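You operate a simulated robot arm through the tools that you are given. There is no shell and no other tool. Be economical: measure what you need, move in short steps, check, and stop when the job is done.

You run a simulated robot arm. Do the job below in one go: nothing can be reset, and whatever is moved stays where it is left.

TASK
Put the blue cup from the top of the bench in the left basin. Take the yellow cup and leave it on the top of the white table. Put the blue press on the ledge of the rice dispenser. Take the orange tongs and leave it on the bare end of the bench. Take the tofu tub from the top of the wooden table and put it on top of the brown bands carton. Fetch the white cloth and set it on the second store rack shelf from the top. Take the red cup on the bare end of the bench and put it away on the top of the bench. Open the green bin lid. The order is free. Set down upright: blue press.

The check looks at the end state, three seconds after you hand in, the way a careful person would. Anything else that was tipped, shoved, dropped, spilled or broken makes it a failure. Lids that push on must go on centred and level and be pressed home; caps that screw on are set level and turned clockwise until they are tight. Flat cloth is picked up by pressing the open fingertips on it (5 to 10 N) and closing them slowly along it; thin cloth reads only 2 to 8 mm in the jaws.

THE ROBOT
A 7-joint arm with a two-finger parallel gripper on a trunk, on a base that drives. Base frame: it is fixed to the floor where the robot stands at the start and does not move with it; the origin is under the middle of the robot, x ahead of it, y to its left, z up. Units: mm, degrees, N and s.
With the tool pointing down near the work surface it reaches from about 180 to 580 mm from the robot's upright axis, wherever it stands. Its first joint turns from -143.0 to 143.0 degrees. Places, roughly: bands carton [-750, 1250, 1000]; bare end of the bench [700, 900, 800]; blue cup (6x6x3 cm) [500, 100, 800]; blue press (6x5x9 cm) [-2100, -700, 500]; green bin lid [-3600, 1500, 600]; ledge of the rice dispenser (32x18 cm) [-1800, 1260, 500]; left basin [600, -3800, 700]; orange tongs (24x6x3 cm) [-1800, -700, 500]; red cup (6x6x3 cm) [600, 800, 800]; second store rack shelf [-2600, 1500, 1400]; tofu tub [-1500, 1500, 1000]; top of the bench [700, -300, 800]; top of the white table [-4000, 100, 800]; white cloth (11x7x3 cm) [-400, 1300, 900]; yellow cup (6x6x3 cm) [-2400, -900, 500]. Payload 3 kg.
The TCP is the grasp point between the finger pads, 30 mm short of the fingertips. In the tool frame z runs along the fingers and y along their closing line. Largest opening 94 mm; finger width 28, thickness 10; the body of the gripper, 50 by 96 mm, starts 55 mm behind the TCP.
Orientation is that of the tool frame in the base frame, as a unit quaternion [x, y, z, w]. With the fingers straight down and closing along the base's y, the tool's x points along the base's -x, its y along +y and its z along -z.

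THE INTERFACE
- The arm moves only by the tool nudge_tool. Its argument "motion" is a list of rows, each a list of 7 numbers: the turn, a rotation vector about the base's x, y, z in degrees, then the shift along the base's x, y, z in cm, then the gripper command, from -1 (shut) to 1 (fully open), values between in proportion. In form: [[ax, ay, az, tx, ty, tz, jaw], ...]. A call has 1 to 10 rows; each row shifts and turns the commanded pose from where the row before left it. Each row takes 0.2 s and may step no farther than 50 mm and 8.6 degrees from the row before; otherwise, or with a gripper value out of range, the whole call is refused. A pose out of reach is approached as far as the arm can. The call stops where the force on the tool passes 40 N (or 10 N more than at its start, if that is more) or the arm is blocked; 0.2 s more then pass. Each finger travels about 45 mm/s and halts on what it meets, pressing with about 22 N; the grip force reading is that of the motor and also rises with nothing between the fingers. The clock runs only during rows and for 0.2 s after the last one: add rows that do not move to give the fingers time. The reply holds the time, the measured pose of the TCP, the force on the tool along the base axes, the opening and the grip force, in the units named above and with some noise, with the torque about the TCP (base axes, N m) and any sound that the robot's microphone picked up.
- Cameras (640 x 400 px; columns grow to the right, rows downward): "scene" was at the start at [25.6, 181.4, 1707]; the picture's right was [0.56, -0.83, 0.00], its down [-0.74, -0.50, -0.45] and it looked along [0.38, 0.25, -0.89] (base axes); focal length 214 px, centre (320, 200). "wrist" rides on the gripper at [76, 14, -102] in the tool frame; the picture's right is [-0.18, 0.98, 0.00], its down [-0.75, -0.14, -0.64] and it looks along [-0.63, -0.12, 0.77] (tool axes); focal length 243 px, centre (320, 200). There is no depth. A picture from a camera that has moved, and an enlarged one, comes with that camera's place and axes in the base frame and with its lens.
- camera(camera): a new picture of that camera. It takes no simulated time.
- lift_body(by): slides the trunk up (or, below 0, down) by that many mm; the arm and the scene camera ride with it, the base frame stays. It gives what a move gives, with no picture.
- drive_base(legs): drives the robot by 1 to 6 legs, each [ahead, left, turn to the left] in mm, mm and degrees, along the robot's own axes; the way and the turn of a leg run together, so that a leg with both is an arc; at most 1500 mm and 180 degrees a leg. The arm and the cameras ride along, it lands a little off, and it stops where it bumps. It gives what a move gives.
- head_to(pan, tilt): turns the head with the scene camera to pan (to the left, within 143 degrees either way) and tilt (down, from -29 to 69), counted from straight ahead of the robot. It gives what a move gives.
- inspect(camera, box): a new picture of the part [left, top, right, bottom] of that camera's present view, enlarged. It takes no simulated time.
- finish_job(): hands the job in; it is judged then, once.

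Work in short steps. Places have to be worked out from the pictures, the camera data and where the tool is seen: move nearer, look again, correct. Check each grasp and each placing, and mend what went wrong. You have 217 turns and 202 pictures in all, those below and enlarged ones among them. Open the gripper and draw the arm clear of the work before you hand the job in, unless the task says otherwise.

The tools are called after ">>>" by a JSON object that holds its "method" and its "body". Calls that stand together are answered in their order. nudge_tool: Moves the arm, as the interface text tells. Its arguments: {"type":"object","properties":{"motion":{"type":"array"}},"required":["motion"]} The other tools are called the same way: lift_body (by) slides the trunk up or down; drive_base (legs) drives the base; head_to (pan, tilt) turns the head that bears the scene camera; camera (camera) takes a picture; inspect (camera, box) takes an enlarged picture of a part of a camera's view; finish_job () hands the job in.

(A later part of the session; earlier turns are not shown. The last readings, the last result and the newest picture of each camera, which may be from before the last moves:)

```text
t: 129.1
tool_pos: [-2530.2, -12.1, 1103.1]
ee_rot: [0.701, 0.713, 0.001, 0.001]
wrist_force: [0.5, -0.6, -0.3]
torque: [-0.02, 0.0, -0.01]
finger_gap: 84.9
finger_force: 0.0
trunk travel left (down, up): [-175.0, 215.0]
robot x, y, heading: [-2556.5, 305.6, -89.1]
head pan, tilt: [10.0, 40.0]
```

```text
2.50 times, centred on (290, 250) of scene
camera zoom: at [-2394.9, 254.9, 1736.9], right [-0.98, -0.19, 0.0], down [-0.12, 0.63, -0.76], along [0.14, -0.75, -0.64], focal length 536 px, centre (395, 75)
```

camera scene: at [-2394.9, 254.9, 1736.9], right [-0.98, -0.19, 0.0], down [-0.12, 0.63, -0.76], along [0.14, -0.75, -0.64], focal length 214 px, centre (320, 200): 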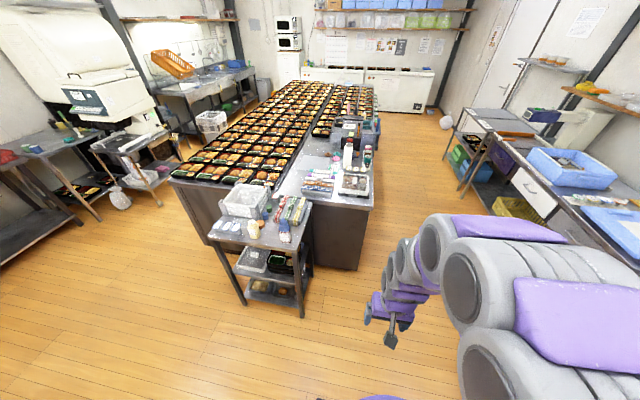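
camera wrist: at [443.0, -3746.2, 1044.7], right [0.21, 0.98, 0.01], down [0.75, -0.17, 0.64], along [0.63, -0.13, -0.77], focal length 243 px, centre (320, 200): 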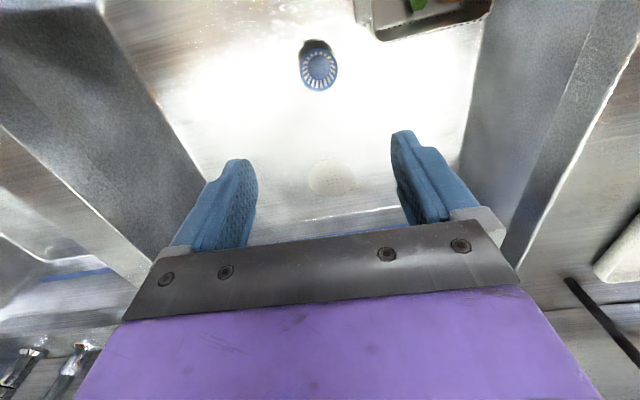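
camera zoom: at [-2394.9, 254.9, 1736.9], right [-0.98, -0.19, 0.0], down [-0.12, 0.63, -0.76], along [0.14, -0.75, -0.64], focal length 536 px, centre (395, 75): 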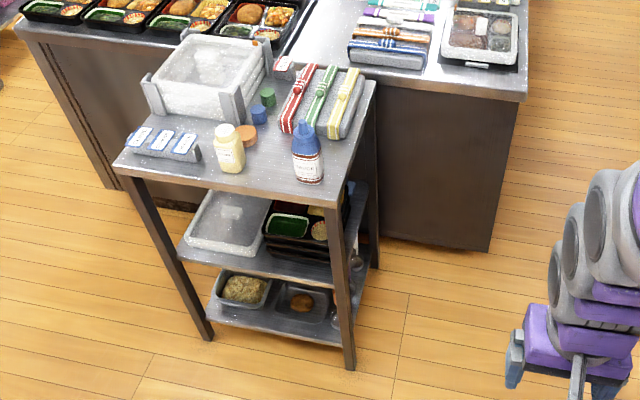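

The front shows only trays on the middle shelf; the items must be seen from the -x side. I drive round to about (-3000, -350), facing +x.

>>> {"method": "drive_base", "body": {"legs": [[0, -450, 0], [700, 0, 0], [0, 0, 89]]}}

>>> {"method": "head_to", "body": {"pan": 0, "tilt": 45}}

>>> {"method": "camera", "body": {"camera": "scene"}}

>>> {"method": "camera", "body": {"camera": "wrist"}}

```text
t: 138.9
tool_pos: [-2677.1, -381.7, 1102.9]
ee_rot: [0.016, 1.0, 0.004, 0.001]
wrist_force: [-0.5, -0.4, -0.2]
torque: [-0.02, -0.04, -0.02]
finger_gap: 84.3
finger_force: 0.0
trunk travel left (down, up): [-175.0, 215.0]
robot x, y, heading: [-2999.2, -390.4, -2.1]
head pan, tilt: [10.0, 40.0]
```

```text
t: 139.6
tool_pos: [-2678.7, -379.9, 1102.9]
ee_rot: [0.016, 1.0, 0.004, 0.0]
wrist_force: [-0.3, -0.4, -0.4]
torque: [0.0, -0.01, 0.0]
finger_gap: 84.6
finger_force: 0.1
trunk travel left (down, up): [-175.0, 215.0]
robot x, y, heading: [-2997.1, -390.2, -1.9]
head pan, tilt: [0.0, 45.0]
```

```text
168 pictures are left
camera scene: at [-2940.2, -249.9, 1730.2], right [-0.04, -1.0, 0.0], down [-0.71, 0.02, -0.71], along [0.71, -0.03, -0.71], focal length 214 px, centre (320, 200)
```

scene: 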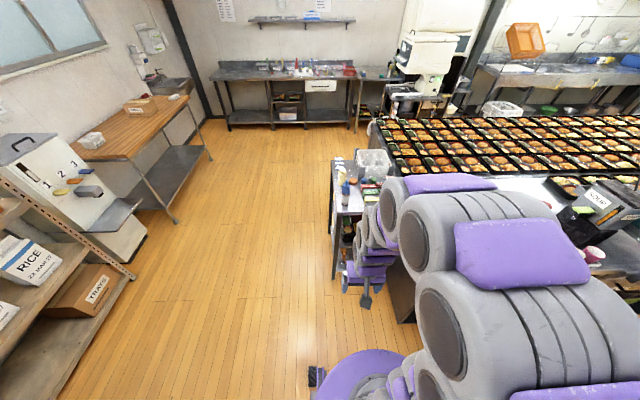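

```text
167 pictures are left
camera wrist: at [-2753.8, -363.0, 1206.6], right [0.22, 0.98, 0.01], down [0.75, -0.17, 0.64], along [0.63, -0.13, -0.77], focal length 243 px, centre (320, 200)
```

wrist: 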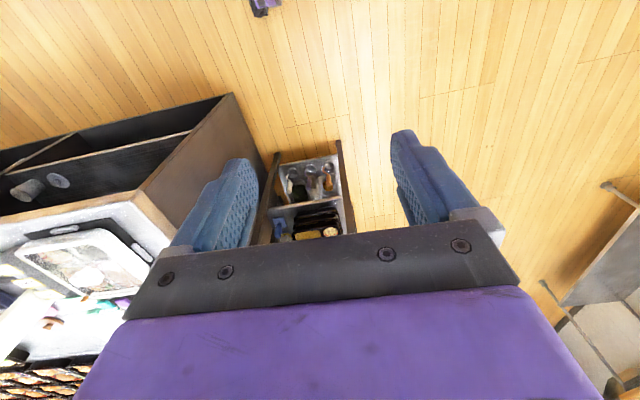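

The wrist view shows the open side of the cart with a blue item, and an open shelf in the island's -x side. I zoom in.

>>> {"method": "inspect", "body": {"camera": "wrist", "box": [250, 135, 370, 245]}}

>>> {"method": "inspect", "body": {"camera": "wrist", "box": [0, 80, 260, 240]}}

```text
3.64 times, centred on (310, 190) of wrist
camera zoom: at [-2753.8, -363.0, 1206.6], right [0.22, 0.98, 0.01], down [0.75, -0.17, 0.64], along [0.63, -0.13, -0.77], focal length 882 px, centre (356, 236)
```

zoom: 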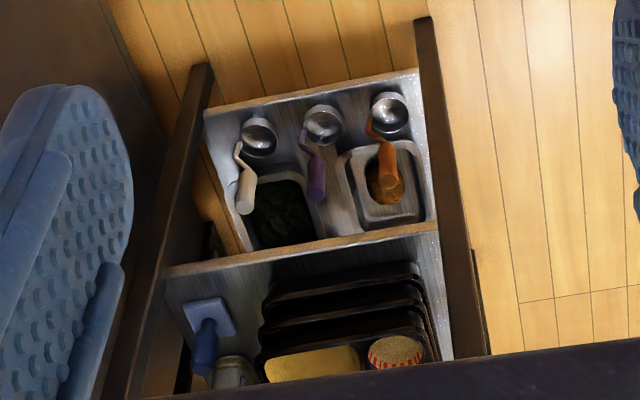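

```text
2.46 times, centred on (130, 160) of wrist
camera zoom: at [-2753.8, -363.0, 1206.6], right [0.22, 0.98, 0.01], down [0.75, -0.17, 0.64], along [0.63, -0.13, -0.77], focal length 597 px, centre (788, 298)
```

zoom: 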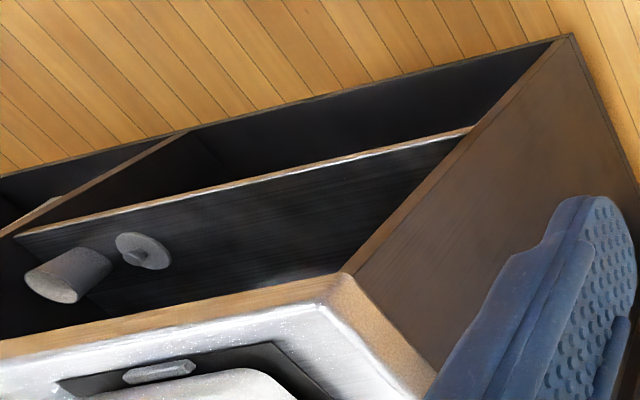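

The blue press stands upright on the cart's middle shelf near (-2045, -692). The yellow cup should be on the island's open shelf near (-2400, -900); I move opposite to it and look.

>>> {"method": "drive_base", "body": {"legs": [[0, -400, 2]]}}

>>> {"method": "camera", "body": {"camera": "scene"}}

>>> {"method": "camera", "body": {"camera": "wrist"}}

```text
t: 142.1
tool_pos: [-2687.9, -767.3, 1102.9]
ee_rot: [0.006, 1.0, 0.004, 0.0]
wrist_force: [0.4, 0.0, 0.5]
torque: [-0.03, -0.01, 0.0]
finger_gap: 84.5
finger_force: 0.1
trunk travel left (down, up): [-175.0, 215.0]
robot x, y, heading: [-3011.2, -784.8, -0.6]
head pan, tilt: [0.0, 45.0]
```

```text
164 pictures are left
camera scene: at [-2953.0, -642.9, 1730.1], right [-0.01, -1.0, 0.0], down [-0.71, 0.01, -0.71], along [0.71, -0.01, -0.71], focal length 214 px, centre (320, 200)
```

scene: 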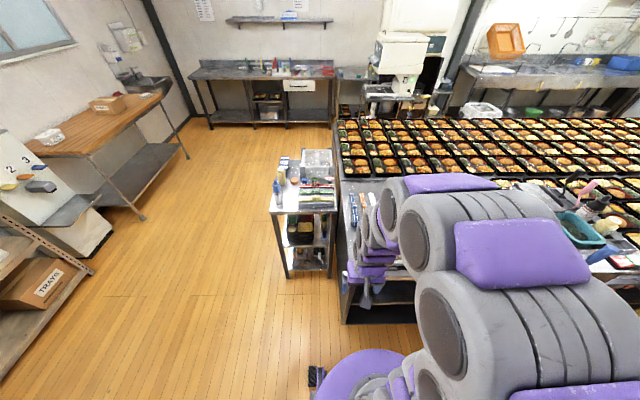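

```text
163 pictures are left
camera wrist: at [-2763.9, -752.2, 1206.6], right [0.19, 0.98, 0.01], down [0.75, -0.15, 0.64], along [0.63, -0.12, -0.77], focal length 243 px, centre (320, 200)
```

wrist: 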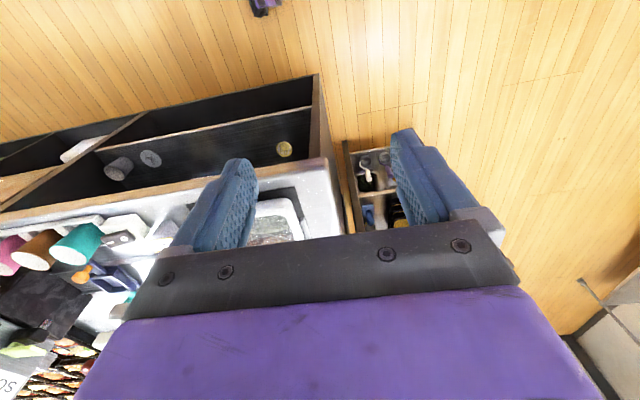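

Yellow cup seen at ≈(-2407, -937) on the shelf. I'll approach with the tool tilted ~40° forward. First drive closer and lower the trunk.

>>> {"method": "drive_base", "body": {"legs": [[100, -130, 0]]}}

>>> {"method": "lift_body", "body": {"by": -170}}

>>> {"method": "nudge_tool", "body": {"motion": [[0, -8, 0, 0, 0, 0, 0.8], [0, -8, 0, 0, 0, 0, 0.8], [0, -8, 0, -1, 0, -2, 0.8], [0, -8, 0, -1, 0, -2, 0.8], [0, -8, 0, -1, 0, -3, 0.8], [0, 0, 0, -1, 0, -4, 0.8], [0, 0, 0, -1, 0, -4, 0.8], [0, 0, 0, 0, 0, -4, 0.8], [0, 0, 0, 0, 0, 0, 0.8]]}}

>>> {"method": "camera", "body": {"camera": "wrist"}}

>>> {"method": "camera", "body": {"camera": "scene"}}

```text
t: 143.5
tool_pos: [-2589.2, -891.1, 1102.9]
ee_rot: [0.005, 1.0, 0.001, 0.0]
wrist_force: [1.4, -0.2, -0.1]
torque: [0.0, 0.0, 0.0]
finger_gap: 84.7
finger_force: 0.0
trunk travel left (down, up): [-175.0, 215.0]
robot x, y, heading: [-2914.2, -911.8, -0.5]
head pan, tilt: [0.0, 45.0]
```

```text
t: 145.4
tool_pos: [-2590.2, -910.2, 932.8]
ee_rot: [0.006, 1.0, 0.008, 0.001]
wrist_force: [0.5, -0.7, -0.2]
torque: [0.05, 0.01, 0.0]
finger_gap: 84.6
finger_force: 0.0
trunk travel left (down, up): [-5.0, 385.0]
robot x, y, heading: [-2909.7, -912.9, -0.7]
head pan, tilt: [0.0, 45.0]
```

```text
t: 146.9
tool_pos: [-2388.5, -897.3, 937.4]
ee_rot: [0.001, 0.936, 0.008, 0.352]
wrist_force: [0.0, -0.3, 0.2]
torque: [0.0, 0.0, 0.02]
finger_gap: 84.7
finger_force: 0.0
out of reach, approached as far as the arm can: row 1, 2, 3, 4, 5, 6, 7
trunk travel left (down, up): [-5.0, 385.0]
robot x, y, heading: [-2910.3, -915.6, -0.6]
head pan, tilt: [0.0, 45.0]
stopped in row 7: the force on the tool passed its limit at 94 N (the readings are from after the stop); the commanded pose is now the measured one
```

```text
162 pictures are left
camera wrist: at [-2513.8, -882.9, 966.1], right [0.13, 0.98, 0.14], down [0.14, -0.16, 0.98], along [0.98, -0.11, -0.16], focal length 243 px, centre (320, 200)
```

wrist: 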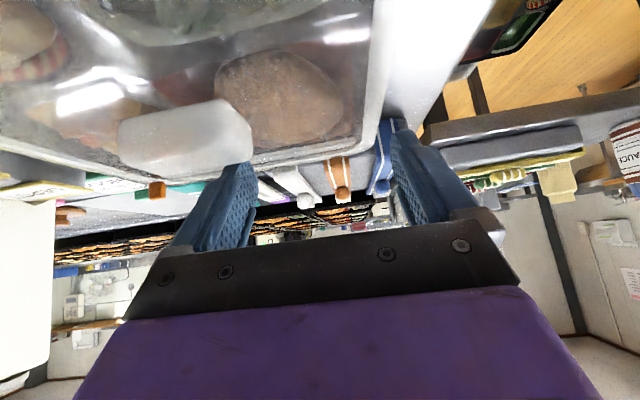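

```text
161 pictures are left
camera scene: at [-2851.2, -775.3, 1560.0], right [-0.01, -1.0, 0.0], down [-0.71, 0.01, -0.7], along [0.7, -0.01, -0.71], focal length 214 px, centre (320, 200)
```

scene: 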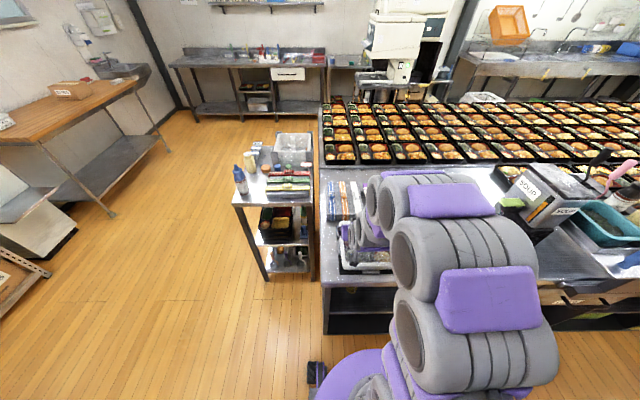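

The tilt pushed the tool over the island and touched something there. I raise straight up and check the container.

>>> {"method": "nudge_tool", "body": {"motion": [[0, 0, 0, 0, 0, 3, 0.8], [0, 0, 0, 0, 0, 4, 0.8], [0, 0, 0, 0, 0, 4, 0.8], [0, 0, 0, 0, 0, 0, 0.8]]}}

>>> {"method": "camera", "body": {"camera": "wrist"}}

>>> {"method": "inspect", "body": {"camera": "scene", "box": [310, 150, 450, 290]}}

```text
t: 147.9
tool_pos: [-2387.4, -896.0, 1051.0]
ee_rot: [-0.001, 0.935, 0.007, 0.354]
wrist_force: [-0.5, 0.2, 0.4]
torque: [0.01, 0.04, 0.03]
finger_gap: 84.6
finger_force: 0.0
trunk travel left (down, up): [-5.0, 385.0]
robot x, y, heading: [-2909.9, -915.1, -0.8]
head pan, tilt: [0.0, 45.0]
```

```text
160 pictures are left
camera wrist: at [-2513.5, -881.6, 1078.6], right [0.13, 0.98, 0.13], down [0.14, -0.15, 0.98], along [0.98, -0.11, -0.16], focal length 243 px, centre (320, 200)
```

wrist: 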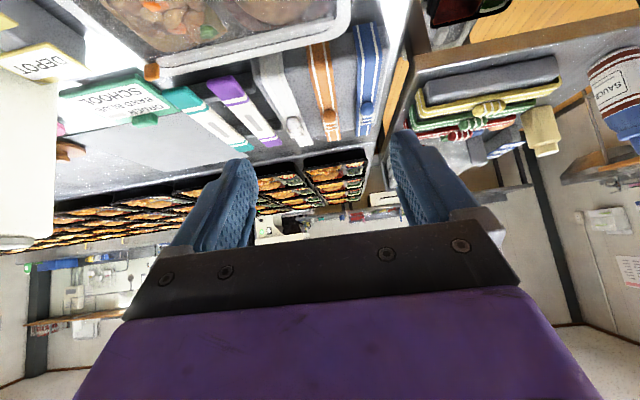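

```text
2.86 times, centred on (380, 220) of scene
camera zoom: at [-2854.2, -773.8, 1560.2], right [-0.01, -1.0, 0.0], down [-0.71, 0.01, -0.71], along [0.71, -0.01, -0.71], focal length 613 px, centre (149, 143)
```

zoom: 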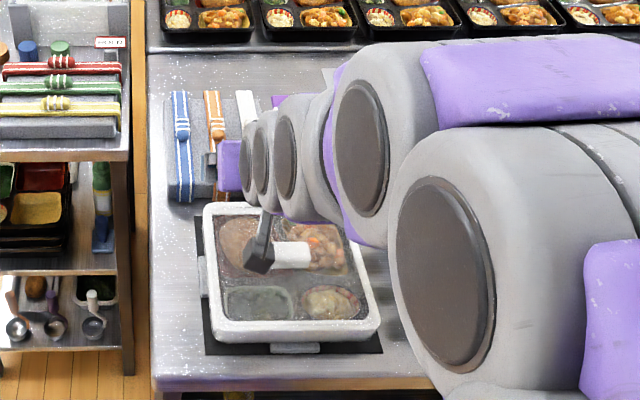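

The sealed bento still sits squarely on its mat. I need more distance for a tilted tool: I back the base up, straighten the tool, and will lower it in front of the shelf before tilting.

>>> {"method": "drive_base", "body": {"legs": [[-190, 0, 0]]}}

>>> {"method": "nudge_tool", "body": {"motion": [[0, 8, 0, -2, 0, 0, 0.8], [0, 8, 0, -2, 0, 0, 0.8], [0, 8, 0, -2, 0, -1, 0.8], [0, 8, 0, -2, 0, -1, 0.8], [0, 8, 0, -2, 0, -2, 0.8], [0, 0, 0, 0, 0, 0, 0.8]]}}

>>> {"method": "camera", "body": {"camera": "wrist"}}

```text
t: 149.4
tool_pos: [-2578.6, -891.7, 1051.5]
ee_rot: [-0.001, 0.935, 0.008, 0.354]
wrist_force: [-0.7, -0.8, 0.8]
torque: [0.0, -0.02, 0.0]
finger_gap: 84.4
finger_force: 0.1
trunk travel left (down, up): [-5.0, 385.0]
robot x, y, heading: [-3099.2, -912.4, -0.7]
head pan, tilt: [0.0, 45.0]
```

```text
t: 150.8
tool_pos: [-2678.8, -893.5, 1011.0]
ee_rot: [0.001, 1.0, 0.008, 0.012]
wrist_force: [0.2, 0.2, -0.8]
torque: [-0.03, 0.0, 0.04]
finger_gap: 84.7
finger_force: 0.1
trunk travel left (down, up): [-5.0, 385.0]
robot x, y, heading: [-3100.1, -914.7, -0.7]
head pan, tilt: [0.0, 45.0]
```

```text
158 pictures are left
camera wrist: at [-2756.8, -879.1, 1112.9], right [0.19, 0.98, 0.02], down [0.74, -0.15, 0.66], along [0.65, -0.11, -0.75], focal length 243 px, centre (320, 200)
```

wrist: 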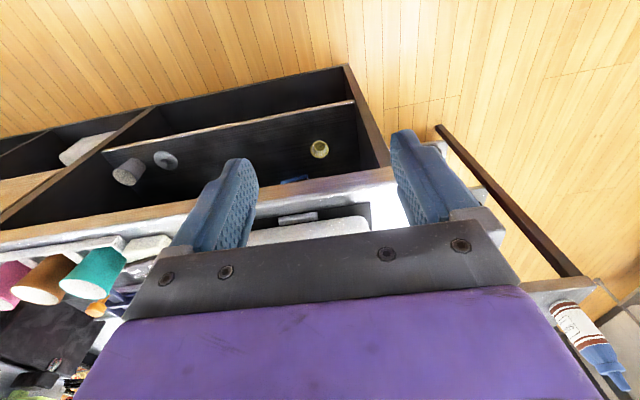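

Triangulated cup centre: (-2410, -935, 490), so shelf ≈ z 475. I lower the tool in front of the island opening.

>>> {"method": "nudge_tool", "body": {"motion": [[0, 0, 0, -0.3, -0.4, -4.5, 0.8], [0, 0, 0, -0.3, -0.4, -4.5, 0.8], [0, 0, 0, -0.3, -0.4, -4.5, 0.8], [0, 0, 0, -0.3, -0.4, -4.5, 0.8], [0, 0, 0, -0.3, -0.4, -4.5, 0.8], [0, 0, 0, -0.3, -0.4, -4.5, 0.8], [0, 0, 0, -0.3, -0.4, -4.5, 0.8], [0, 0, 0, -0.3, -0.4, -4.5, 0.8], [0, 0, 0, 0, 0, 0, 0.8]]}}

>>> {"method": "camera", "body": {"camera": "wrist"}}

```text
t: 152.8
tool_pos: [-2702.3, -923.6, 649.3]
ee_rot: [0.002, 1.0, 0.007, 0.013]
wrist_force: [0.4, 0.6, 0.7]
torque: [-0.02, -0.01, -0.03]
finger_gap: 84.4
finger_force: 0.1
trunk travel left (down, up): [-5.0, 385.0]
robot x, y, heading: [-3101.7, -911.1, -0.8]
head pan, tilt: [0.0, 45.0]
```

```text
157 pictures are left
camera wrist: at [-2781.1, -910.0, 752.1], right [0.19, 0.98, 0.02], down [0.74, -0.15, 0.66], along [0.65, -0.11, -0.75], focal length 243 px, centre (320, 200)
```

wrist: 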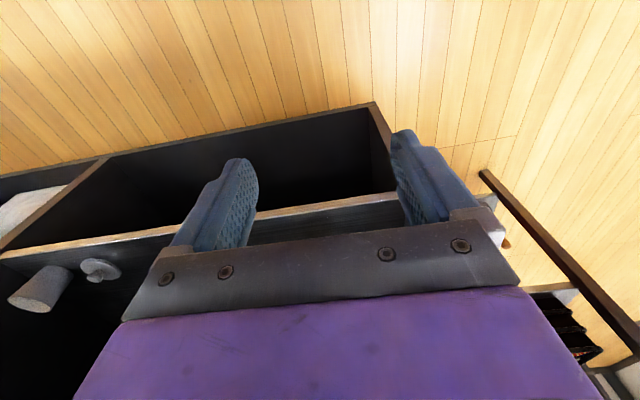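

Shelf front edge is at x≈-2541. I now tilt the tool 40° forward while advancing slightly, at z≈630.

>>> {"method": "nudge_tool", "body": {"motion": [[0, -8, 0, 1.5, -0.2, 0, 0.8], [0, -8, 0, 1.5, -0.2, 0, 0.8], [0, -8, 0, 1.5, -0.2, -0.5, 0.8], [0, -8, 0, 1.5, -0.2, -0.5, 0.8], [0, -8, 0, 1.5, -0.2, -0.5, 0.8], [0, 0, 0, 0, 0, 0, 0.8]]}}

>>> {"method": "camera", "body": {"camera": "wrist"}}

```text
t: 154.2
tool_pos: [-2627.9, -935.6, 636.6]
ee_rot: [0.0, 0.935, 0.007, 0.355]
wrist_force: [0.3, 0.6, 0.0]
torque: [0.0, 0.01, 0.03]
finger_gap: 84.5
finger_force: 0.0
trunk travel left (down, up): [-5.0, 385.0]
robot x, y, heading: [-3103.3, -909.9, -1.0]
head pan, tilt: [0.0, 45.0]
```

```text
156 pictures are left
camera wrist: at [-2753.0, -921.8, 662.8], right [0.13, 0.98, 0.14], down [0.14, -0.15, 0.98], along [0.98, -0.11, -0.16], focal length 243 px, centre (320, 200)
```

wrist: 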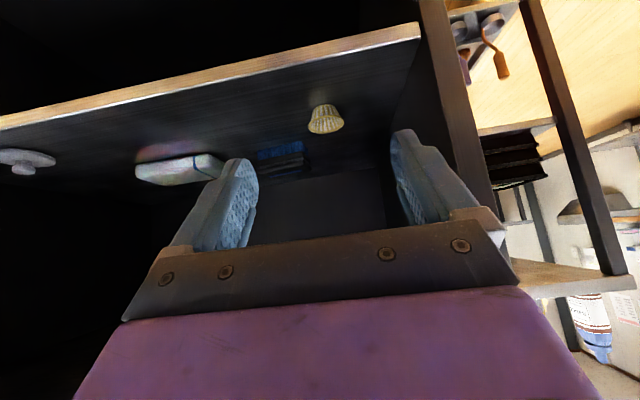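

Cup at (-2408, -936, 490). I advance along to just short of it with fully open jaws, then check.

>>> {"method": "nudge_tool", "body": {"motion": [[0, 0, 0, 3, 0, -2.2, 1], [0, 0, 0, 3, 0, -2.2, 1], [0, 0, 0, 3, 0, -2.2, 1], [0, 0, 0, 3, 0, -2.2, 1], [0, 0, 0, 3, 0, -1.5, 1], [0, 0, 0, 0, 0, 0, 1]]}}

>>> {"method": "camera", "body": {"camera": "wrist"}}

```text
t: 155.6
tool_pos: [-2477.1, -934.3, 530.9]
ee_rot: [-0.001, 0.935, 0.007, 0.354]
wrist_force: [-0.6, -0.3, -0.3]
torque: [-0.01, 0.0, 0.01]
finger_gap: 93.9
finger_force: 0.0
trunk travel left (down, up): [-5.0, 385.0]
robot x, y, heading: [-3101.8, -909.4, -0.5]
head pan, tilt: [0.0, 45.0]
```

```text
155 pictures are left
camera wrist: at [-2602.8, -920.5, 559.1], right [0.13, 0.98, 0.14], down [0.14, -0.15, 0.98], along [0.98, -0.11, -0.16], focal length 243 px, centre (320, 200)
```

wrist: 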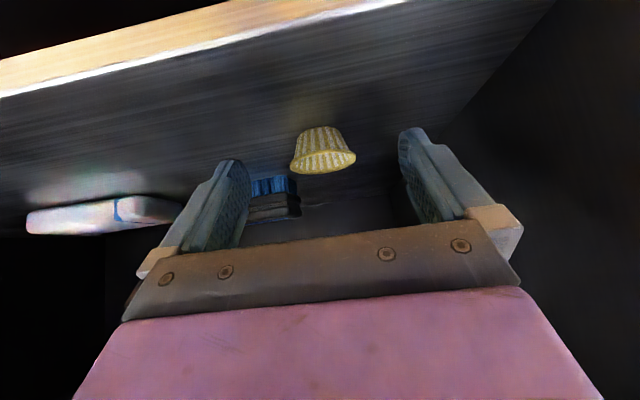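

Shelf z≈466, rim ≈496, aligned in y. Final approach to (-2418, -934, 502).

>>> {"method": "nudge_tool", "body": {"motion": [[0, 0, 0, 2, 0, -1, 1], [0, 0, 0, 2, 0, -1, 1], [0, 0, 0, 1.9, 0, -0.8, 1], [0, 0, 0, 0, 0, 0, 1]]}}

>>> {"method": "camera", "body": {"camera": "wrist"}}

```text
t: 156.7
tool_pos: [-2420.1, -935.6, 506.9]
ee_rot: [0.0, 0.935, 0.007, 0.355]
wrist_force: [-23.3, 2.5, 34.4]
torque: [-1.61, 0.39, -0.94]
finger_gap: 92.8
finger_force: 0.1
trunk travel left (down, up): [-5.0, 385.0]
robot x, y, heading: [-3100.8, -912.2, -0.9]
head pan, tilt: [0.0, 45.0]
stopped in row 4: the force on the tool passed its limit at 42 N (the readings are from after the stop); the commanded pose is now the measured one
```

```text
154 pictures are left
camera wrist: at [-2546.0, -921.3, 534.5], right [0.13, 0.98, 0.13], down [0.14, -0.15, 0.98], along [0.98, -0.11, -0.16], focal length 243 px, centre (320, 200)
```

wrist: 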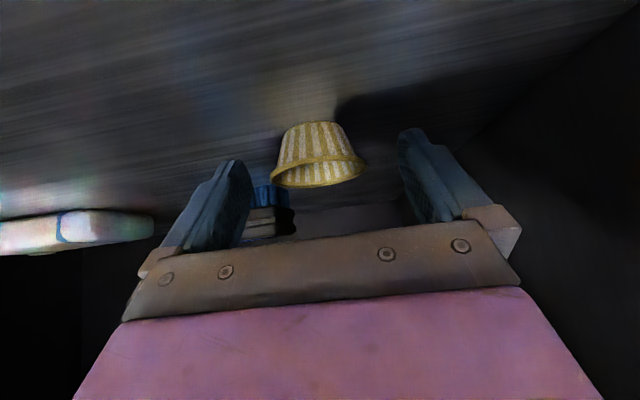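

A fingertip touched the shelf (surface ≈476). I raise 5 mm and close on the cup.

>>> {"method": "nudge_tool", "body": {"motion": [[0, 0, 0, 0, 0, 0.5, 1], [0, 0, 0, 0, 0, 0, 0.5], [0, 0, 0, 0, 0, 0, 0.3], [0, 0, 0, 0, 0, 0, 0.15], [0, 0, 0, 0, 0, 0, 0], [0, 0, 0, 0, 0, 0, 0]]}}

>>> {"method": "camera", "body": {"camera": "wrist"}}

```text
t: 158.1
tool_pos: [-2416.9, -935.0, 508.9]
ee_rot: [0.0, 0.935, 0.007, 0.353]
wrist_force: [-0.4, 0.1, 0.3]
torque: [-0.02, -0.03, 0.02]
finger_gap: 51.3
finger_force: 22.0
trunk travel left (down, up): [-5.0, 385.0]
robot x, y, heading: [-3102.3, -912.4, -0.9]
head pan, tilt: [0.0, 45.0]
```

```text
153 pictures are left
camera wrist: at [-2544.3, -921.3, 537.2], right [0.13, 0.98, 0.13], down [0.14, -0.15, 0.98], along [0.98, -0.11, -0.16], focal length 243 px, centre (320, 200)
```

wrist: 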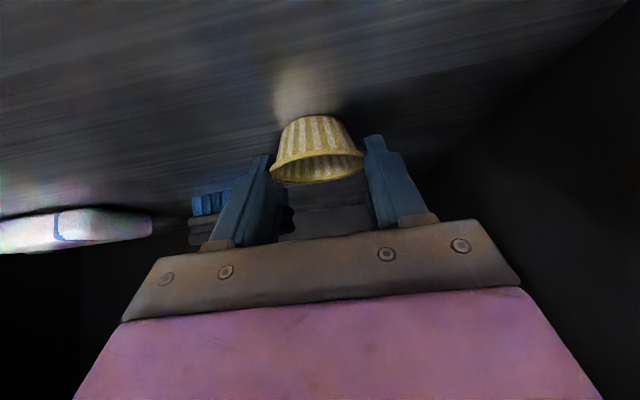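

Gripped at 51 mm. I lift 3 cm and withdraw back out of the shelf along the way I came.

>>> {"method": "nudge_tool", "body": {"motion": [[0, 0, 0, 0, 0, 2, 0], [0, 0, 0, -2, 0, 2, 0], [0, 0, 0, -3, 0, 2, 0], [0, 0, 0, -3, 0, 2, 0], [0, 0, 0, -3, 0, 2, 0], [0, 0, 0, -3, 0, 2, 0], [0, 0, 0, -4, 0, 1, 0], [0, 0, 0, -3, 0, 0, 0], [0, 0, 0, -1, 0, 0, 0], [0, 0, 0, 0, 0, 0, 0]]}}

>>> {"method": "camera", "body": {"camera": "wrist"}}

```text
t: 160.3
tool_pos: [-2638.8, -938.1, 639.8]
ee_rot: [0.0, 0.936, 0.007, 0.353]
wrist_force: [-0.4, 0.5, -0.5]
torque: [0.01, 0.0, 0.01]
finger_gap: 51.6
finger_force: 22.1
trunk travel left (down, up): [-5.0, 385.0]
robot x, y, heading: [-3102.3, -911.8, -0.6]
head pan, tilt: [0.0, 45.0]
```

```text
152 pictures are left
camera wrist: at [-2764.7, -923.0, 667.7], right [0.13, 0.98, 0.14], down [0.14, -0.15, 0.98], along [0.98, -0.11, -0.16], focal length 243 px, centre (320, 200)
```

wrist: 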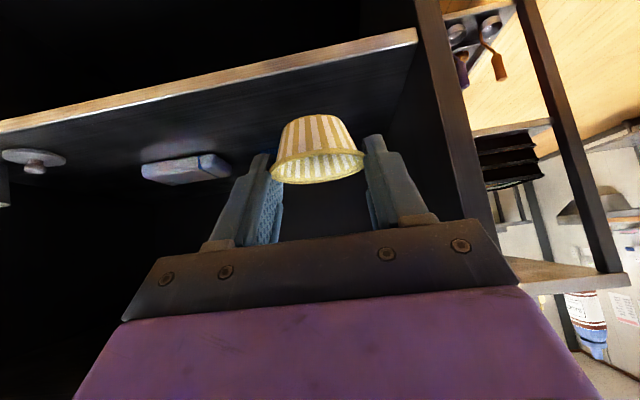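

Out with the cup. I straighten the tool again and raise it clear of the island top.

>>> {"method": "nudge_tool", "body": {"motion": [[0, 8, 0, -1.5, 0, 0, 0], [0, 8, 0, -1.5, 0, 0, 0], [0, 8, 0, -1.5, 0, 0, 0], [0, 8, 0, -1.5, 0, 0, 0], [0, 8, 0, -1, 0, 2, 0], [0, 1.5, 0, 0, 0, 4, 0], [0, 0, 0, 0, 0, 4.5, 0], [0, 0, 0, 0, 0, 4.5, 0], [0, 0, 0, 0, 0, 4.5, 0], [0, 0, 0, 0, 0, 4.5, 0]]}}

>>> {"method": "lift_body", "body": {"by": 170}}

>>> {"method": "drive_base", "body": {"legs": [[0, 800, 0], [0, 0, 178]]}}

>>> {"method": "head_to", "body": {"pan": 0, "tilt": 45}}

>>> {"method": "camera", "body": {"camera": "scene"}}

```text
t: 162.5
tool_pos: [-2708.8, -933.4, 879.0]
ee_rot: [0.002, 1.0, 0.006, -0.001]
wrist_force: [0.1, -0.4, 0.0]
torque: [0.03, -0.02, 0.01]
finger_gap: 51.5
finger_force: 22.3
trunk travel left (down, up): [-5.0, 385.0]
robot x, y, heading: [-3100.7, -911.0, -0.7]
head pan, tilt: [0.0, 45.0]
```

```text
t: 164.4
tool_pos: [-2707.4, -933.6, 1048.2]
ee_rot: [0.002, 1.0, 0.008, 0.0]
wrist_force: [-0.3, 0.2, 0.5]
torque: [0.02, 0.03, 0.01]
finger_gap: 51.4
finger_force: 21.8
trunk travel left (down, up): [-175.0, 215.0]
robot x, y, heading: [-3100.9, -909.2, -0.7]
head pan, tilt: [0.0, 45.0]
```

```text
t: 176.0
tool_pos: [-3485.4, -94.7, 1046.9]
ee_rot: [1.0, 0.001, 0.001, 0.007]
wrist_force: [0.2, 0.4, -0.3]
torque: [0.03, 0.01, 0.02]
finger_gap: 51.0
finger_force: 22.1
trunk travel left (down, up): [-175.0, 215.0]
robot x, y, heading: [-3090.2, -108.5, 179.7]
head pan, tilt: [0.0, 45.0]
```

```text
t: 176.6
tool_pos: [-3484.8, -94.1, 1048.1]
ee_rot: [1.0, 0.002, 0.001, 0.007]
wrist_force: [0.7, 0.8, 0.6]
torque: [0.0, -0.02, 0.04]
finger_gap: 51.2
finger_force: 21.9
trunk travel left (down, up): [-175.0, 215.0]
robot x, y, heading: [-3094.1, -112.0, 179.7]
head pan, tilt: [0.0, 45.0]
```

```text
151 pictures are left
camera scene: at [-3146.1, -254.7, 1730.2], right [0.0, 1.0, 0.0], down [0.71, 0.0, -0.71], along [-0.71, 0.0, -0.71], focal length 214 px, centre (320, 200)
```

scene: 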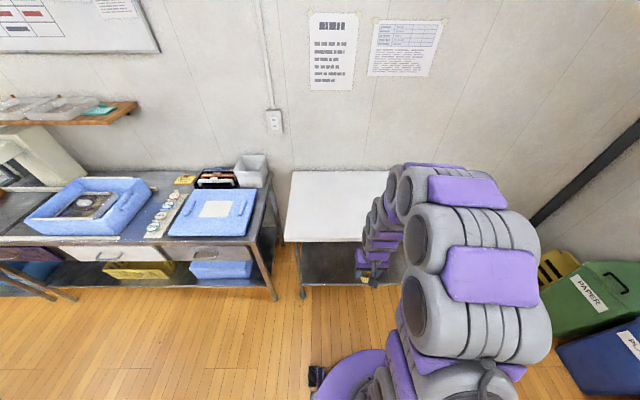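

The white table's front edge is x≈-3750, left end y≈-430. I drive up so the tool can reach the middle of its top.

>>> {"method": "drive_base", "body": {"legs": [[310, -100, 0]]}}

>>> {"method": "camera", "body": {"camera": "wrist"}}

```text
t: 178.8
tool_pos: [-3795.9, 0.8, 1048.5]
ee_rot: [1.0, 0.004, 0.001, 0.005]
wrist_force: [-0.2, -0.2, -0.3]
torque: [0.01, -0.02, -0.02]
finger_gap: 51.1
finger_force: 22.0
trunk travel left (down, up): [-175.0, 215.0]
robot x, y, heading: [-3403.1, -14.9, 179.8]
head pan, tilt: [0.0, 45.0]
```

```text
150 pictures are left
camera wrist: at [-3719.8, -11.0, 1151.9], right [-0.18, -0.98, 0.01], down [-0.76, 0.14, 0.64], along [-0.63, 0.11, -0.77], focal length 243 px, centre (320, 200)
```

wrist: 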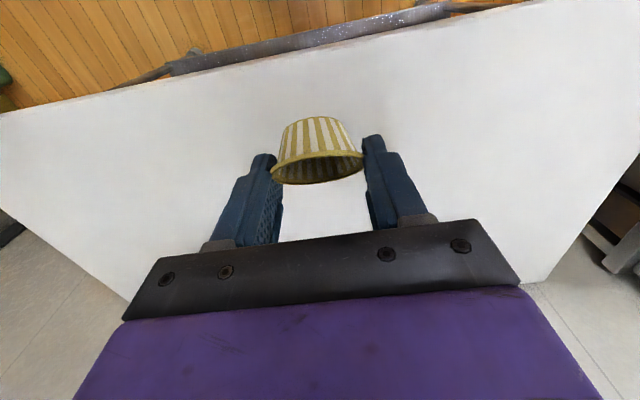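

The cup leans 41° in the tool frame, so I tilt the tool forward again by 41° while moving over the table.

>>> {"method": "nudge_tool", "body": {"motion": [[0, 8.2, 0, -3, 0, 0, 0], [0, 8.2, 0, -3, 0, 0, 0], [0, 8.2, 0, -3, 0, -1, 0], [0, 8.2, 0, -3, 0, -1, 0], [0, 8.2, 0, -3, 0, -2, 0], [0, 0, 0, 0, 0, -4, 0], [0, 0, 0, 0, 0, 0, 0]]}}

>>> {"method": "camera", "body": {"camera": "wrist"}}

>>> {"method": "camera", "body": {"camera": "scene"}}

```text
t: 180.4
tool_pos: [-3943.2, 5.2, 968.0]
ee_rot: [0.937, 0.006, -0.35, 0.005]
wrist_force: [0.6, 0.3, -0.4]
torque: [0.03, 0.0, 0.02]
finger_gap: 50.9
finger_force: 22.2
trunk travel left (down, up): [-175.0, 215.0]
robot x, y, heading: [-3403.8, -14.5, 179.6]
head pan, tilt: [0.0, 45.0]
```

```text
149 pictures are left
camera wrist: at [-3818.4, -5.5, 997.1], right [-0.12, -0.98, 0.13], down [-0.15, 0.14, 0.98], along [-0.98, 0.1, -0.17], focal length 243 px, centre (320, 200)
```

wrist: 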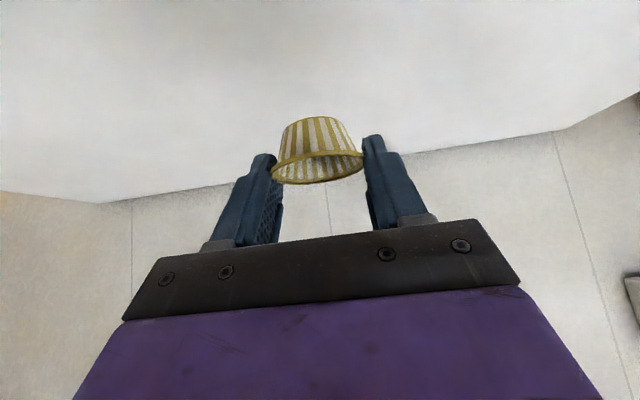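

```text
148 pictures are left
camera scene: at [-3456.1, -155.4, 1730.3], right [0.0, 1.0, 0.0], down [0.71, 0.0, -0.71], along [-0.71, 0.0, -0.71], focal length 214 px, centre (320, 200)
```

scene: 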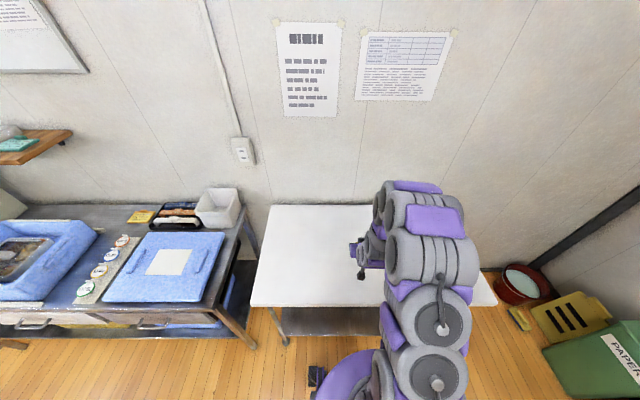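

Cup hangs level over the table. I lower it: first 10 cm, then small steps until contact.

>>> {"method": "nudge_tool", "body": {"motion": [[0, 0, 0, 0, 0, -3, 0], [0, 0, 0, 0, 0, -3, 0], [0, 0, 0, 0, 0, -2, 0], [0, 0, 0, 0, 0, -0.6, 0], [0, 0, 0, 0, 0, -0.6, 0], [0, 0, 0, 0, 0, -0.4, 0], [0, 0, 0, 0, 0, -0.4, 0], [0, 0, 0, 0, 0, 0, 0]]}}

>>> {"method": "camera", "body": {"camera": "wrist"}}

```text
t: 181.6
tool_pos: [-3943.2, 5.6, 881.9]
ee_rot: [0.934, 0.005, -0.357, 0.004]
wrist_force: [14.6, 1.5, 33.4]
torque: [0.68, -0.24, -0.31]
finger_gap: 51.2
finger_force: 22.6
trunk travel left (down, up): [-175.0, 215.0]
robot x, y, heading: [-3401.0, -16.1, 179.9]
head pan, tilt: [0.0, 45.0]
stopped in row 6: the force on the tool passed its limit at 46 N (the readings are from after the stop); the commanded pose is now the measured one
```

```text
147 pictures are left
camera wrist: at [-3819.1, -5.6, 908.5], right [-0.12, -0.98, 0.13], down [-0.14, 0.14, 0.98], along [-0.98, 0.1, -0.15], focal length 243 px, centre (320, 200)
```

wrist: 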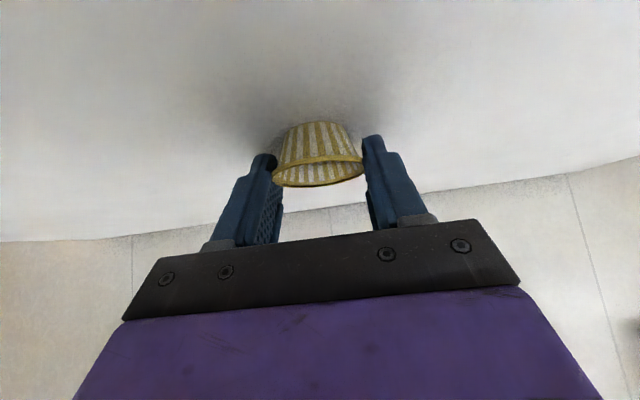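

Contact at TCP z 882. I release and withdraw along the tool axis.

>>> {"method": "nudge_tool", "body": {"motion": [[0, 0, 0, 0, 0, 0.1, 0.2], [0, 0, 0, 0, 0, 0, 0.5], [0, 0, 0, 0, 0, 0, 0.9], [0, 0, 0, 2, 0, 2.3, 1], [0, 0, 0, 3, 0, 3.3, 1], [0, 0, 0, 3, 0, 3.3, 1], [0, -8, 0, 1.5, 0, 3, 1], [0, -8, 0, 1.5, 0, 3, 1], [0, -8, 0, 1.5, 0, 0, 1], [0, -8, 0, 0, 0, 0, 1]]}}

>>> {"method": "camera", "body": {"camera": "wrist"}}

```text
t: 183.8
tool_pos: [-3878.3, -5.3, 1009.4]
ee_rot: [0.997, 0.004, -0.08, 0.006]
wrist_force: [-0.1, -0.6, -0.1]
torque: [0.02, -0.04, 0.02]
finger_gap: 94.1
finger_force: 0.0
out of reach, approached as far as the arm can: row 5, 6
trunk travel left (down, up): [-175.0, 215.0]
robot x, y, heading: [-3399.9, -13.5, 179.9]
head pan, tilt: [0.0, 45.0]
```

```text
146 pictures are left
camera wrist: at [-3787.1, -16.2, 1099.7], right [-0.17, -0.98, 0.04], down [-0.64, 0.14, 0.75], along [-0.75, 0.1, -0.66], focal length 243 px, centre (320, 200)
```

wrist: 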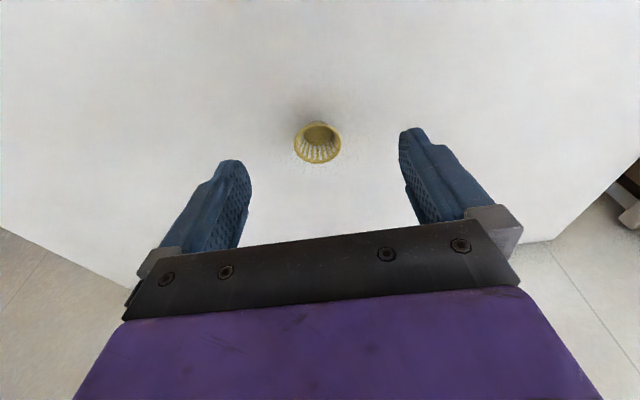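

Yellow cup stands on the white table. Next the green bin: I back off, straighten the tool, turn to +y and look.

>>> {"method": "nudge_tool", "body": {"motion": [[0, -8.5, 0, 2, 0, 2, 1], [0, 0, 0, 2, 0, 2, 1], [0, 0, 0, 2, 0, 2, 1], [0, 0, 0, 0, 0, 0, 1]]}}

>>> {"method": "drive_base", "body": {"legs": [[-250, 0, 0], [0, 0, -90], [250, 0, 0]]}}

>>> {"method": "head_to", "body": {"pan": 15, "tilt": 40}}

>>> {"method": "camera", "body": {"camera": "scene"}}

```text
t: 184.8
tool_pos: [-3817.8, -3.8, 1071.6]
ee_rot: [1.0, 0.004, -0.008, 0.006]
wrist_force: [-0.2, -0.5, 0.1]
torque: [0.01, -0.01, 0.04]
finger_gap: 93.9
finger_force: 0.0
trunk travel left (down, up): [-175.0, 215.0]
robot x, y, heading: [-3398.0, -13.0, 180.0]
head pan, tilt: [0.0, 45.0]
```

```text
t: 191.9
tool_pos: [-3130.0, 649.9, 1069.4]
ee_rot: [-0.704, 0.71, 0.009, 0.001]
wrist_force: [0.0, 1.0, -0.7]
torque: [-0.01, 0.01, -0.01]
finger_gap: 94.3
finger_force: 0.1
trunk travel left (down, up): [-175.0, 215.0]
robot x, y, heading: [-3146.5, 233.2, 89.1]
head pan, tilt: [0.0, 45.0]
```

```text
t: 192.7
tool_pos: [-3131.3, 648.9, 1071.0]
ee_rot: [-0.704, 0.71, 0.011, 0.003]
wrist_force: [-0.6, -1.1, 0.2]
torque: [0.01, 0.01, 0.01]
finger_gap: 93.7
finger_force: 0.1
trunk travel left (down, up): [-175.0, 215.0]
robot x, y, heading: [-3146.3, 234.3, 89.1]
head pan, tilt: [15.0, 40.0]
```

```text
145 pictures are left
camera scene: at [-3308.8, 291.5, 1737.5], right [0.97, 0.24, 0.0], down [0.16, -0.63, -0.76], along [-0.19, 0.74, -0.64], focal length 214 px, centre (320, 200)
```

scene: 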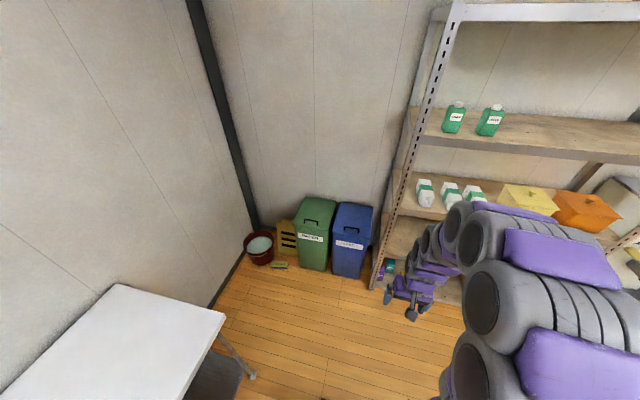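

>>> {"method": "inspect", "body": {"camera": "scene", "box": [270, 180, 400, 290]}}

```text
3.64 times, centred on (335, 235) of scene
camera zoom: at [-3308.8, 291.5, 1737.5], right [0.97, 0.24, 0.0], down [0.16, -0.63, -0.76], along [-0.19, 0.74, -0.64], focal length 780 px, centre (266, 73)
```

zoom: 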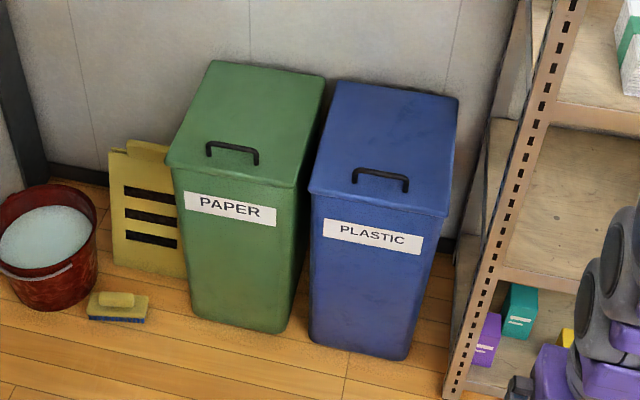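

The green lid is hinged at the wall with a bar handle near its front: handle ≈(-3645, 1332), lid front edge y≈1300, x -3774…-3508. I drive in front of it.

>>> {"method": "drive_base", "body": {"legs": [[420, 0, 1], [0, 480, 0], [260, 0, 0]]}}

>>> {"method": "head_to", "body": {"pan": 0, "tilt": 55}}

>>> {"method": "camera", "body": {"camera": "scene"}}

>>> {"method": "camera", "body": {"camera": "wrist"}}

```text
t: 197.7
tool_pos: [-3595.0, 1076.1, 1071.4]
ee_rot: [0.717, -0.697, -0.007, -0.006]
wrist_force: [0.5, -0.1, 0.6]
torque: [0.01, -0.03, 0.02]
finger_gap: 94.1
finger_force: 0.0
trunk travel left (down, up): [-175.0, 215.0]
robot x, y, heading: [-3590.9, 664.4, 90.9]
head pan, tilt: [15.0, 40.0]
stopped in leg 2: the robot was blocked; the commanded pose is now the measured one
```

```text
t: 198.4
tool_pos: [-3590.3, 1075.7, 1070.9]
ee_rot: [0.715, -0.699, -0.008, -0.005]
wrist_force: [0.5, -0.7, 1.2]
torque: [-0.04, -0.01, -0.02]
finger_gap: 93.5
finger_force: 0.1
trunk travel left (down, up): [-175.0, 215.0]
robot x, y, heading: [-3586.1, 661.4, 90.6]
head pan, tilt: [0.0, 55.0]
```

```text
143 pictures are left
camera scene: at [-3721.9, 706.1, 1717.6], right [1.0, 0.02, 0.0], down [0.01, -0.82, -0.57], along [-0.01, 0.57, -0.82], focal length 214 px, centre (320, 200)
```

scene: 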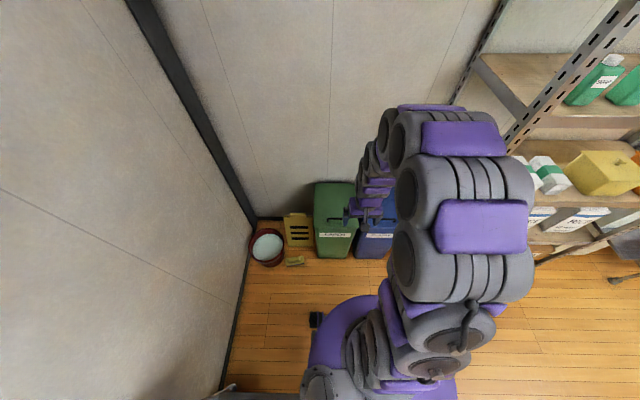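

```text
142 pictures are left
camera wrist: at [-3603.5, 998.9, 1173.9], right [-0.99, 0.16, 0.01], down [0.13, 0.74, 0.66], along [0.1, 0.65, -0.75], focal length 243 px, centre (320, 200)
```

wrist: 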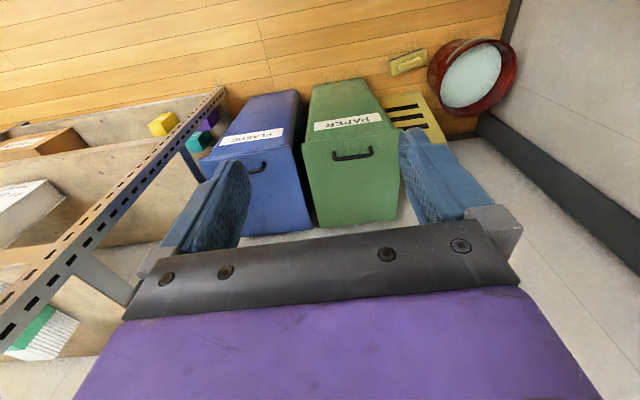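

The base touched the white table's corner and stopped. I move forward away from it, then check from nearer; the handle is at ≈(-3640, 1340, 615).

>>> {"method": "drive_base", "body": {"legs": [[250, 0, 0]]}}

>>> {"method": "head_to", "body": {"pan": 130, "tilt": 40}}

>>> {"method": "camera", "body": {"camera": "scene"}}

>>> {"method": "camera", "body": {"camera": "wrist"}}

```text
t: 200.2
tool_pos: [-3630.7, 1324.1, 1071.5]
ee_rot: [0.717, -0.697, 0.001, -0.015]
wrist_force: [-1.3, 0.2, 0.4]
torque: [0.01, -0.03, 0.0]
finger_gap: 93.9
finger_force: 0.0
trunk travel left (down, up): [-175.0, 215.0]
robot x, y, heading: [-3600.1, 913.9, 90.7]
head pan, tilt: [0.0, 55.0]
```

```text
t: 202.3
tool_pos: [-3595.5, 1323.2, 1072.5]
ee_rot: [0.716, -0.698, -0.01, -0.004]
wrist_force: [0.6, 0.2, 0.2]
torque: [0.01, 0.06, -0.02]
finger_gap: 94.1
finger_force: 0.1
trunk travel left (down, up): [-175.0, 215.0]
robot x, y, heading: [-3591.2, 910.1, 90.9]
head pan, tilt: [130.0, 40.0]
```

```text
141 pictures are left
camera scene: at [-3780.4, 827.2, 1739.9], right [-0.65, 0.76, 0.01], down [0.48, 0.42, -0.77], along [-0.59, -0.5, -0.64], focal length 214 px, centre (320, 200)
```

scene: 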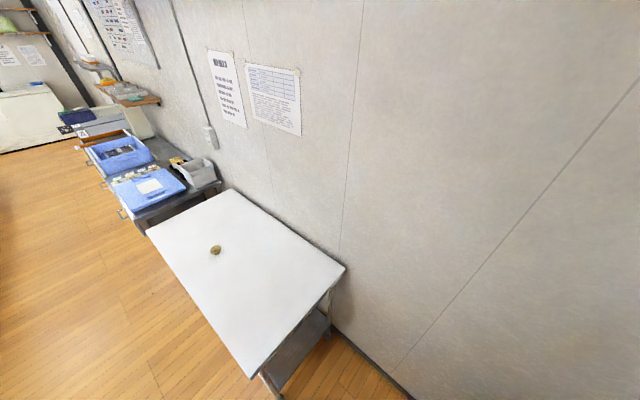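

```text
140 pictures are left
camera wrist: at [-3607.9, 1246.1, 1174.2], right [-0.99, 0.16, 0.01], down [0.13, 0.74, 0.66], along [0.1, 0.65, -0.75], focal length 243 px, centre (320, 200)
```

wrist: 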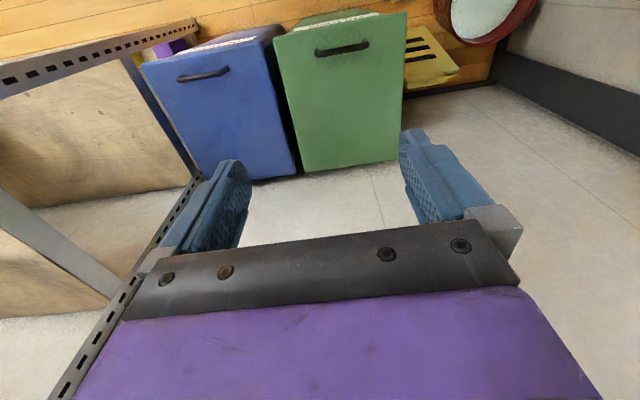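

Handle refined to ≈(-3642, 1345, 615), bar along x. I rotate the tool 90° so the jaws close along y, moving above the handle.

>>> {"method": "nudge_tool", "body": {"motion": [[0, 0, 8.4, -0.4, 0.2, -2, 1], [0, 0, 8.4, -0.4, 0.2, -2, 1], [0, 0, 8.4, -0.4, 0.2, -2, 1], [0, 0, 8.4, -0.4, 0.2, -2, 1], [0, 0, 8.4, -0.4, 0.2, -2, 1], [0, 0, 8.4, -0.4, 0.2, -2, 1], [0, 0, 8.4, -0.4, 0.2, -2, 1], [0, 0, 8.4, -0.4, 0.2, -2, 1], [0, 0, 8.4, -0.4, 0.2, -2, 1], [0, 0, 8.4, -0.4, 0.2, -2, 1]]}}

>>> {"method": "camera", "body": {"camera": "wrist"}}

```text
t: 204.6
tool_pos: [-3667.4, 1343.7, 871.9]
ee_rot: [0.999, -0.035, -0.006, -0.003]
wrist_force: [-0.7, 0.3, 0.1]
torque: [-0.01, -0.03, -0.02]
finger_gap: 94.1
finger_force: 0.1
trunk travel left (down, up): [-175.0, 215.0]
robot x, y, heading: [-3603.2, 910.7, 90.9]
head pan, tilt: [130.0, 40.0]
```

```text
139 pictures are left
camera wrist: at [-3591.5, 1324.2, 973.3], right [-0.25, -0.97, -0.01], down [-0.73, 0.19, 0.65], along [-0.63, 0.17, -0.76], focal length 243 px, centre (320, 200)
```

wrist: 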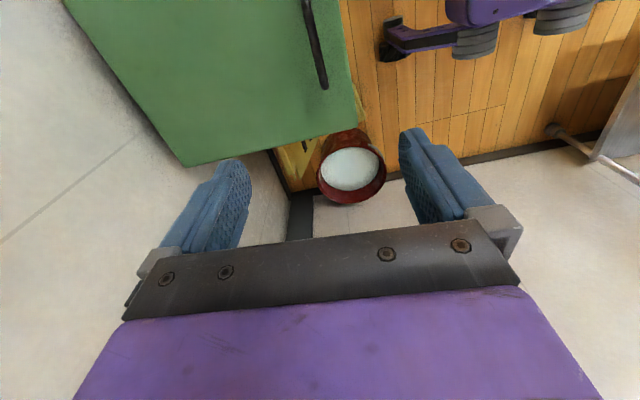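

The bar lies along x from -3690 to -3590 at y≈1345, z≈615. I centre on it, narrow the jaws to ~55 mm, and descend to z≈665.

>>> {"method": "nudge_tool", "body": {"motion": [[0, 0, 4, 1.4, 0, -4, 0.2], [0, 0, 0, 1.4, 0.1, -4, 0.2], [0, 0, 0, 0, 0, -4, 0.2], [0, 0, 0, 0, 0, -4, 0.2], [0, 0, 0, 0, 0, -4, 0.2], [0, 0, 0, 0, 0, 0, 0.2]]}}

>>> {"method": "camera", "body": {"camera": "wrist"}}

```text
t: 205.9
tool_pos: [-3631.4, 1345.7, 670.9]
ee_rot: [1.0, -0.002, -0.011, -0.004]
wrist_force: [0.1, -0.8, 0.1]
torque: [0.02, -0.04, 0.01]
finger_gap: 56.6
finger_force: 0.1
trunk travel left (down, up): [-175.0, 215.0]
robot x, y, heading: [-3601.2, 911.9, 90.9]
head pan, tilt: [130.0, 40.0]
```

```text
138 pictures are left
camera wrist: at [-3553.7, 1330.6, 772.3], right [-0.19, -0.98, 0.0], down [-0.74, 0.14, 0.66], along [-0.65, 0.13, -0.75], focal length 243 px, centre (320, 200)
```

wrist: 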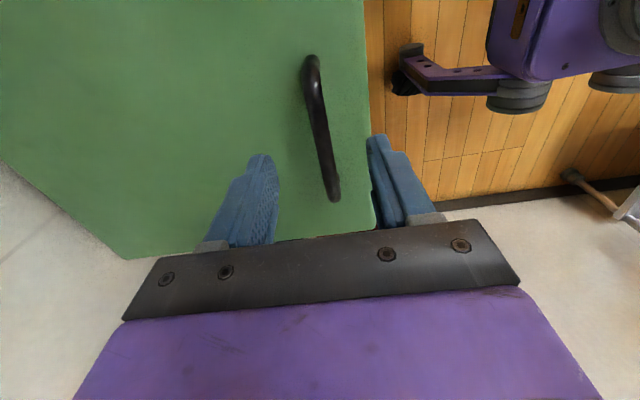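

Centred on the bar. I descend 3.7 cm so the tips straddle it, and look.

>>> {"method": "nudge_tool", "body": {"motion": [[0, 0, 0, -0.3, 0, -1.5, 0.2], [0, 0, 0, 0, 0, -1.5, 0.2], [0, 0, 0, 0, 0, -0.8, 0.2], [0, 0, 0, 0, 0, 0, 0.2]]}}

>>> {"method": "camera", "body": {"camera": "wrist"}}

```text
t: 206.9
tool_pos: [-3637.1, 1344.7, 633.7]
ee_rot: [1.0, -0.002, -0.008, -0.004]
wrist_force: [-0.8, 0.8, -0.1]
torque: [0.01, 0.0, -0.01]
finger_gap: 56.4
finger_force: 0.1
trunk travel left (down, up): [-175.0, 215.0]
robot x, y, heading: [-3598.0, 910.9, 90.9]
head pan, tilt: [130.0, 40.0]
```

```text
137 pictures are left
camera wrist: at [-3559.3, 1330.4, 735.8], right [-0.19, -0.98, 0.0], down [-0.74, 0.14, 0.66], along [-0.64, 0.13, -0.76], focal length 243 px, centre (320, 200)
```

wrist: 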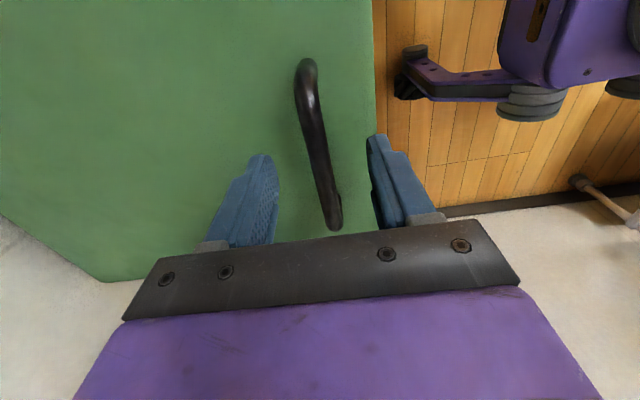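

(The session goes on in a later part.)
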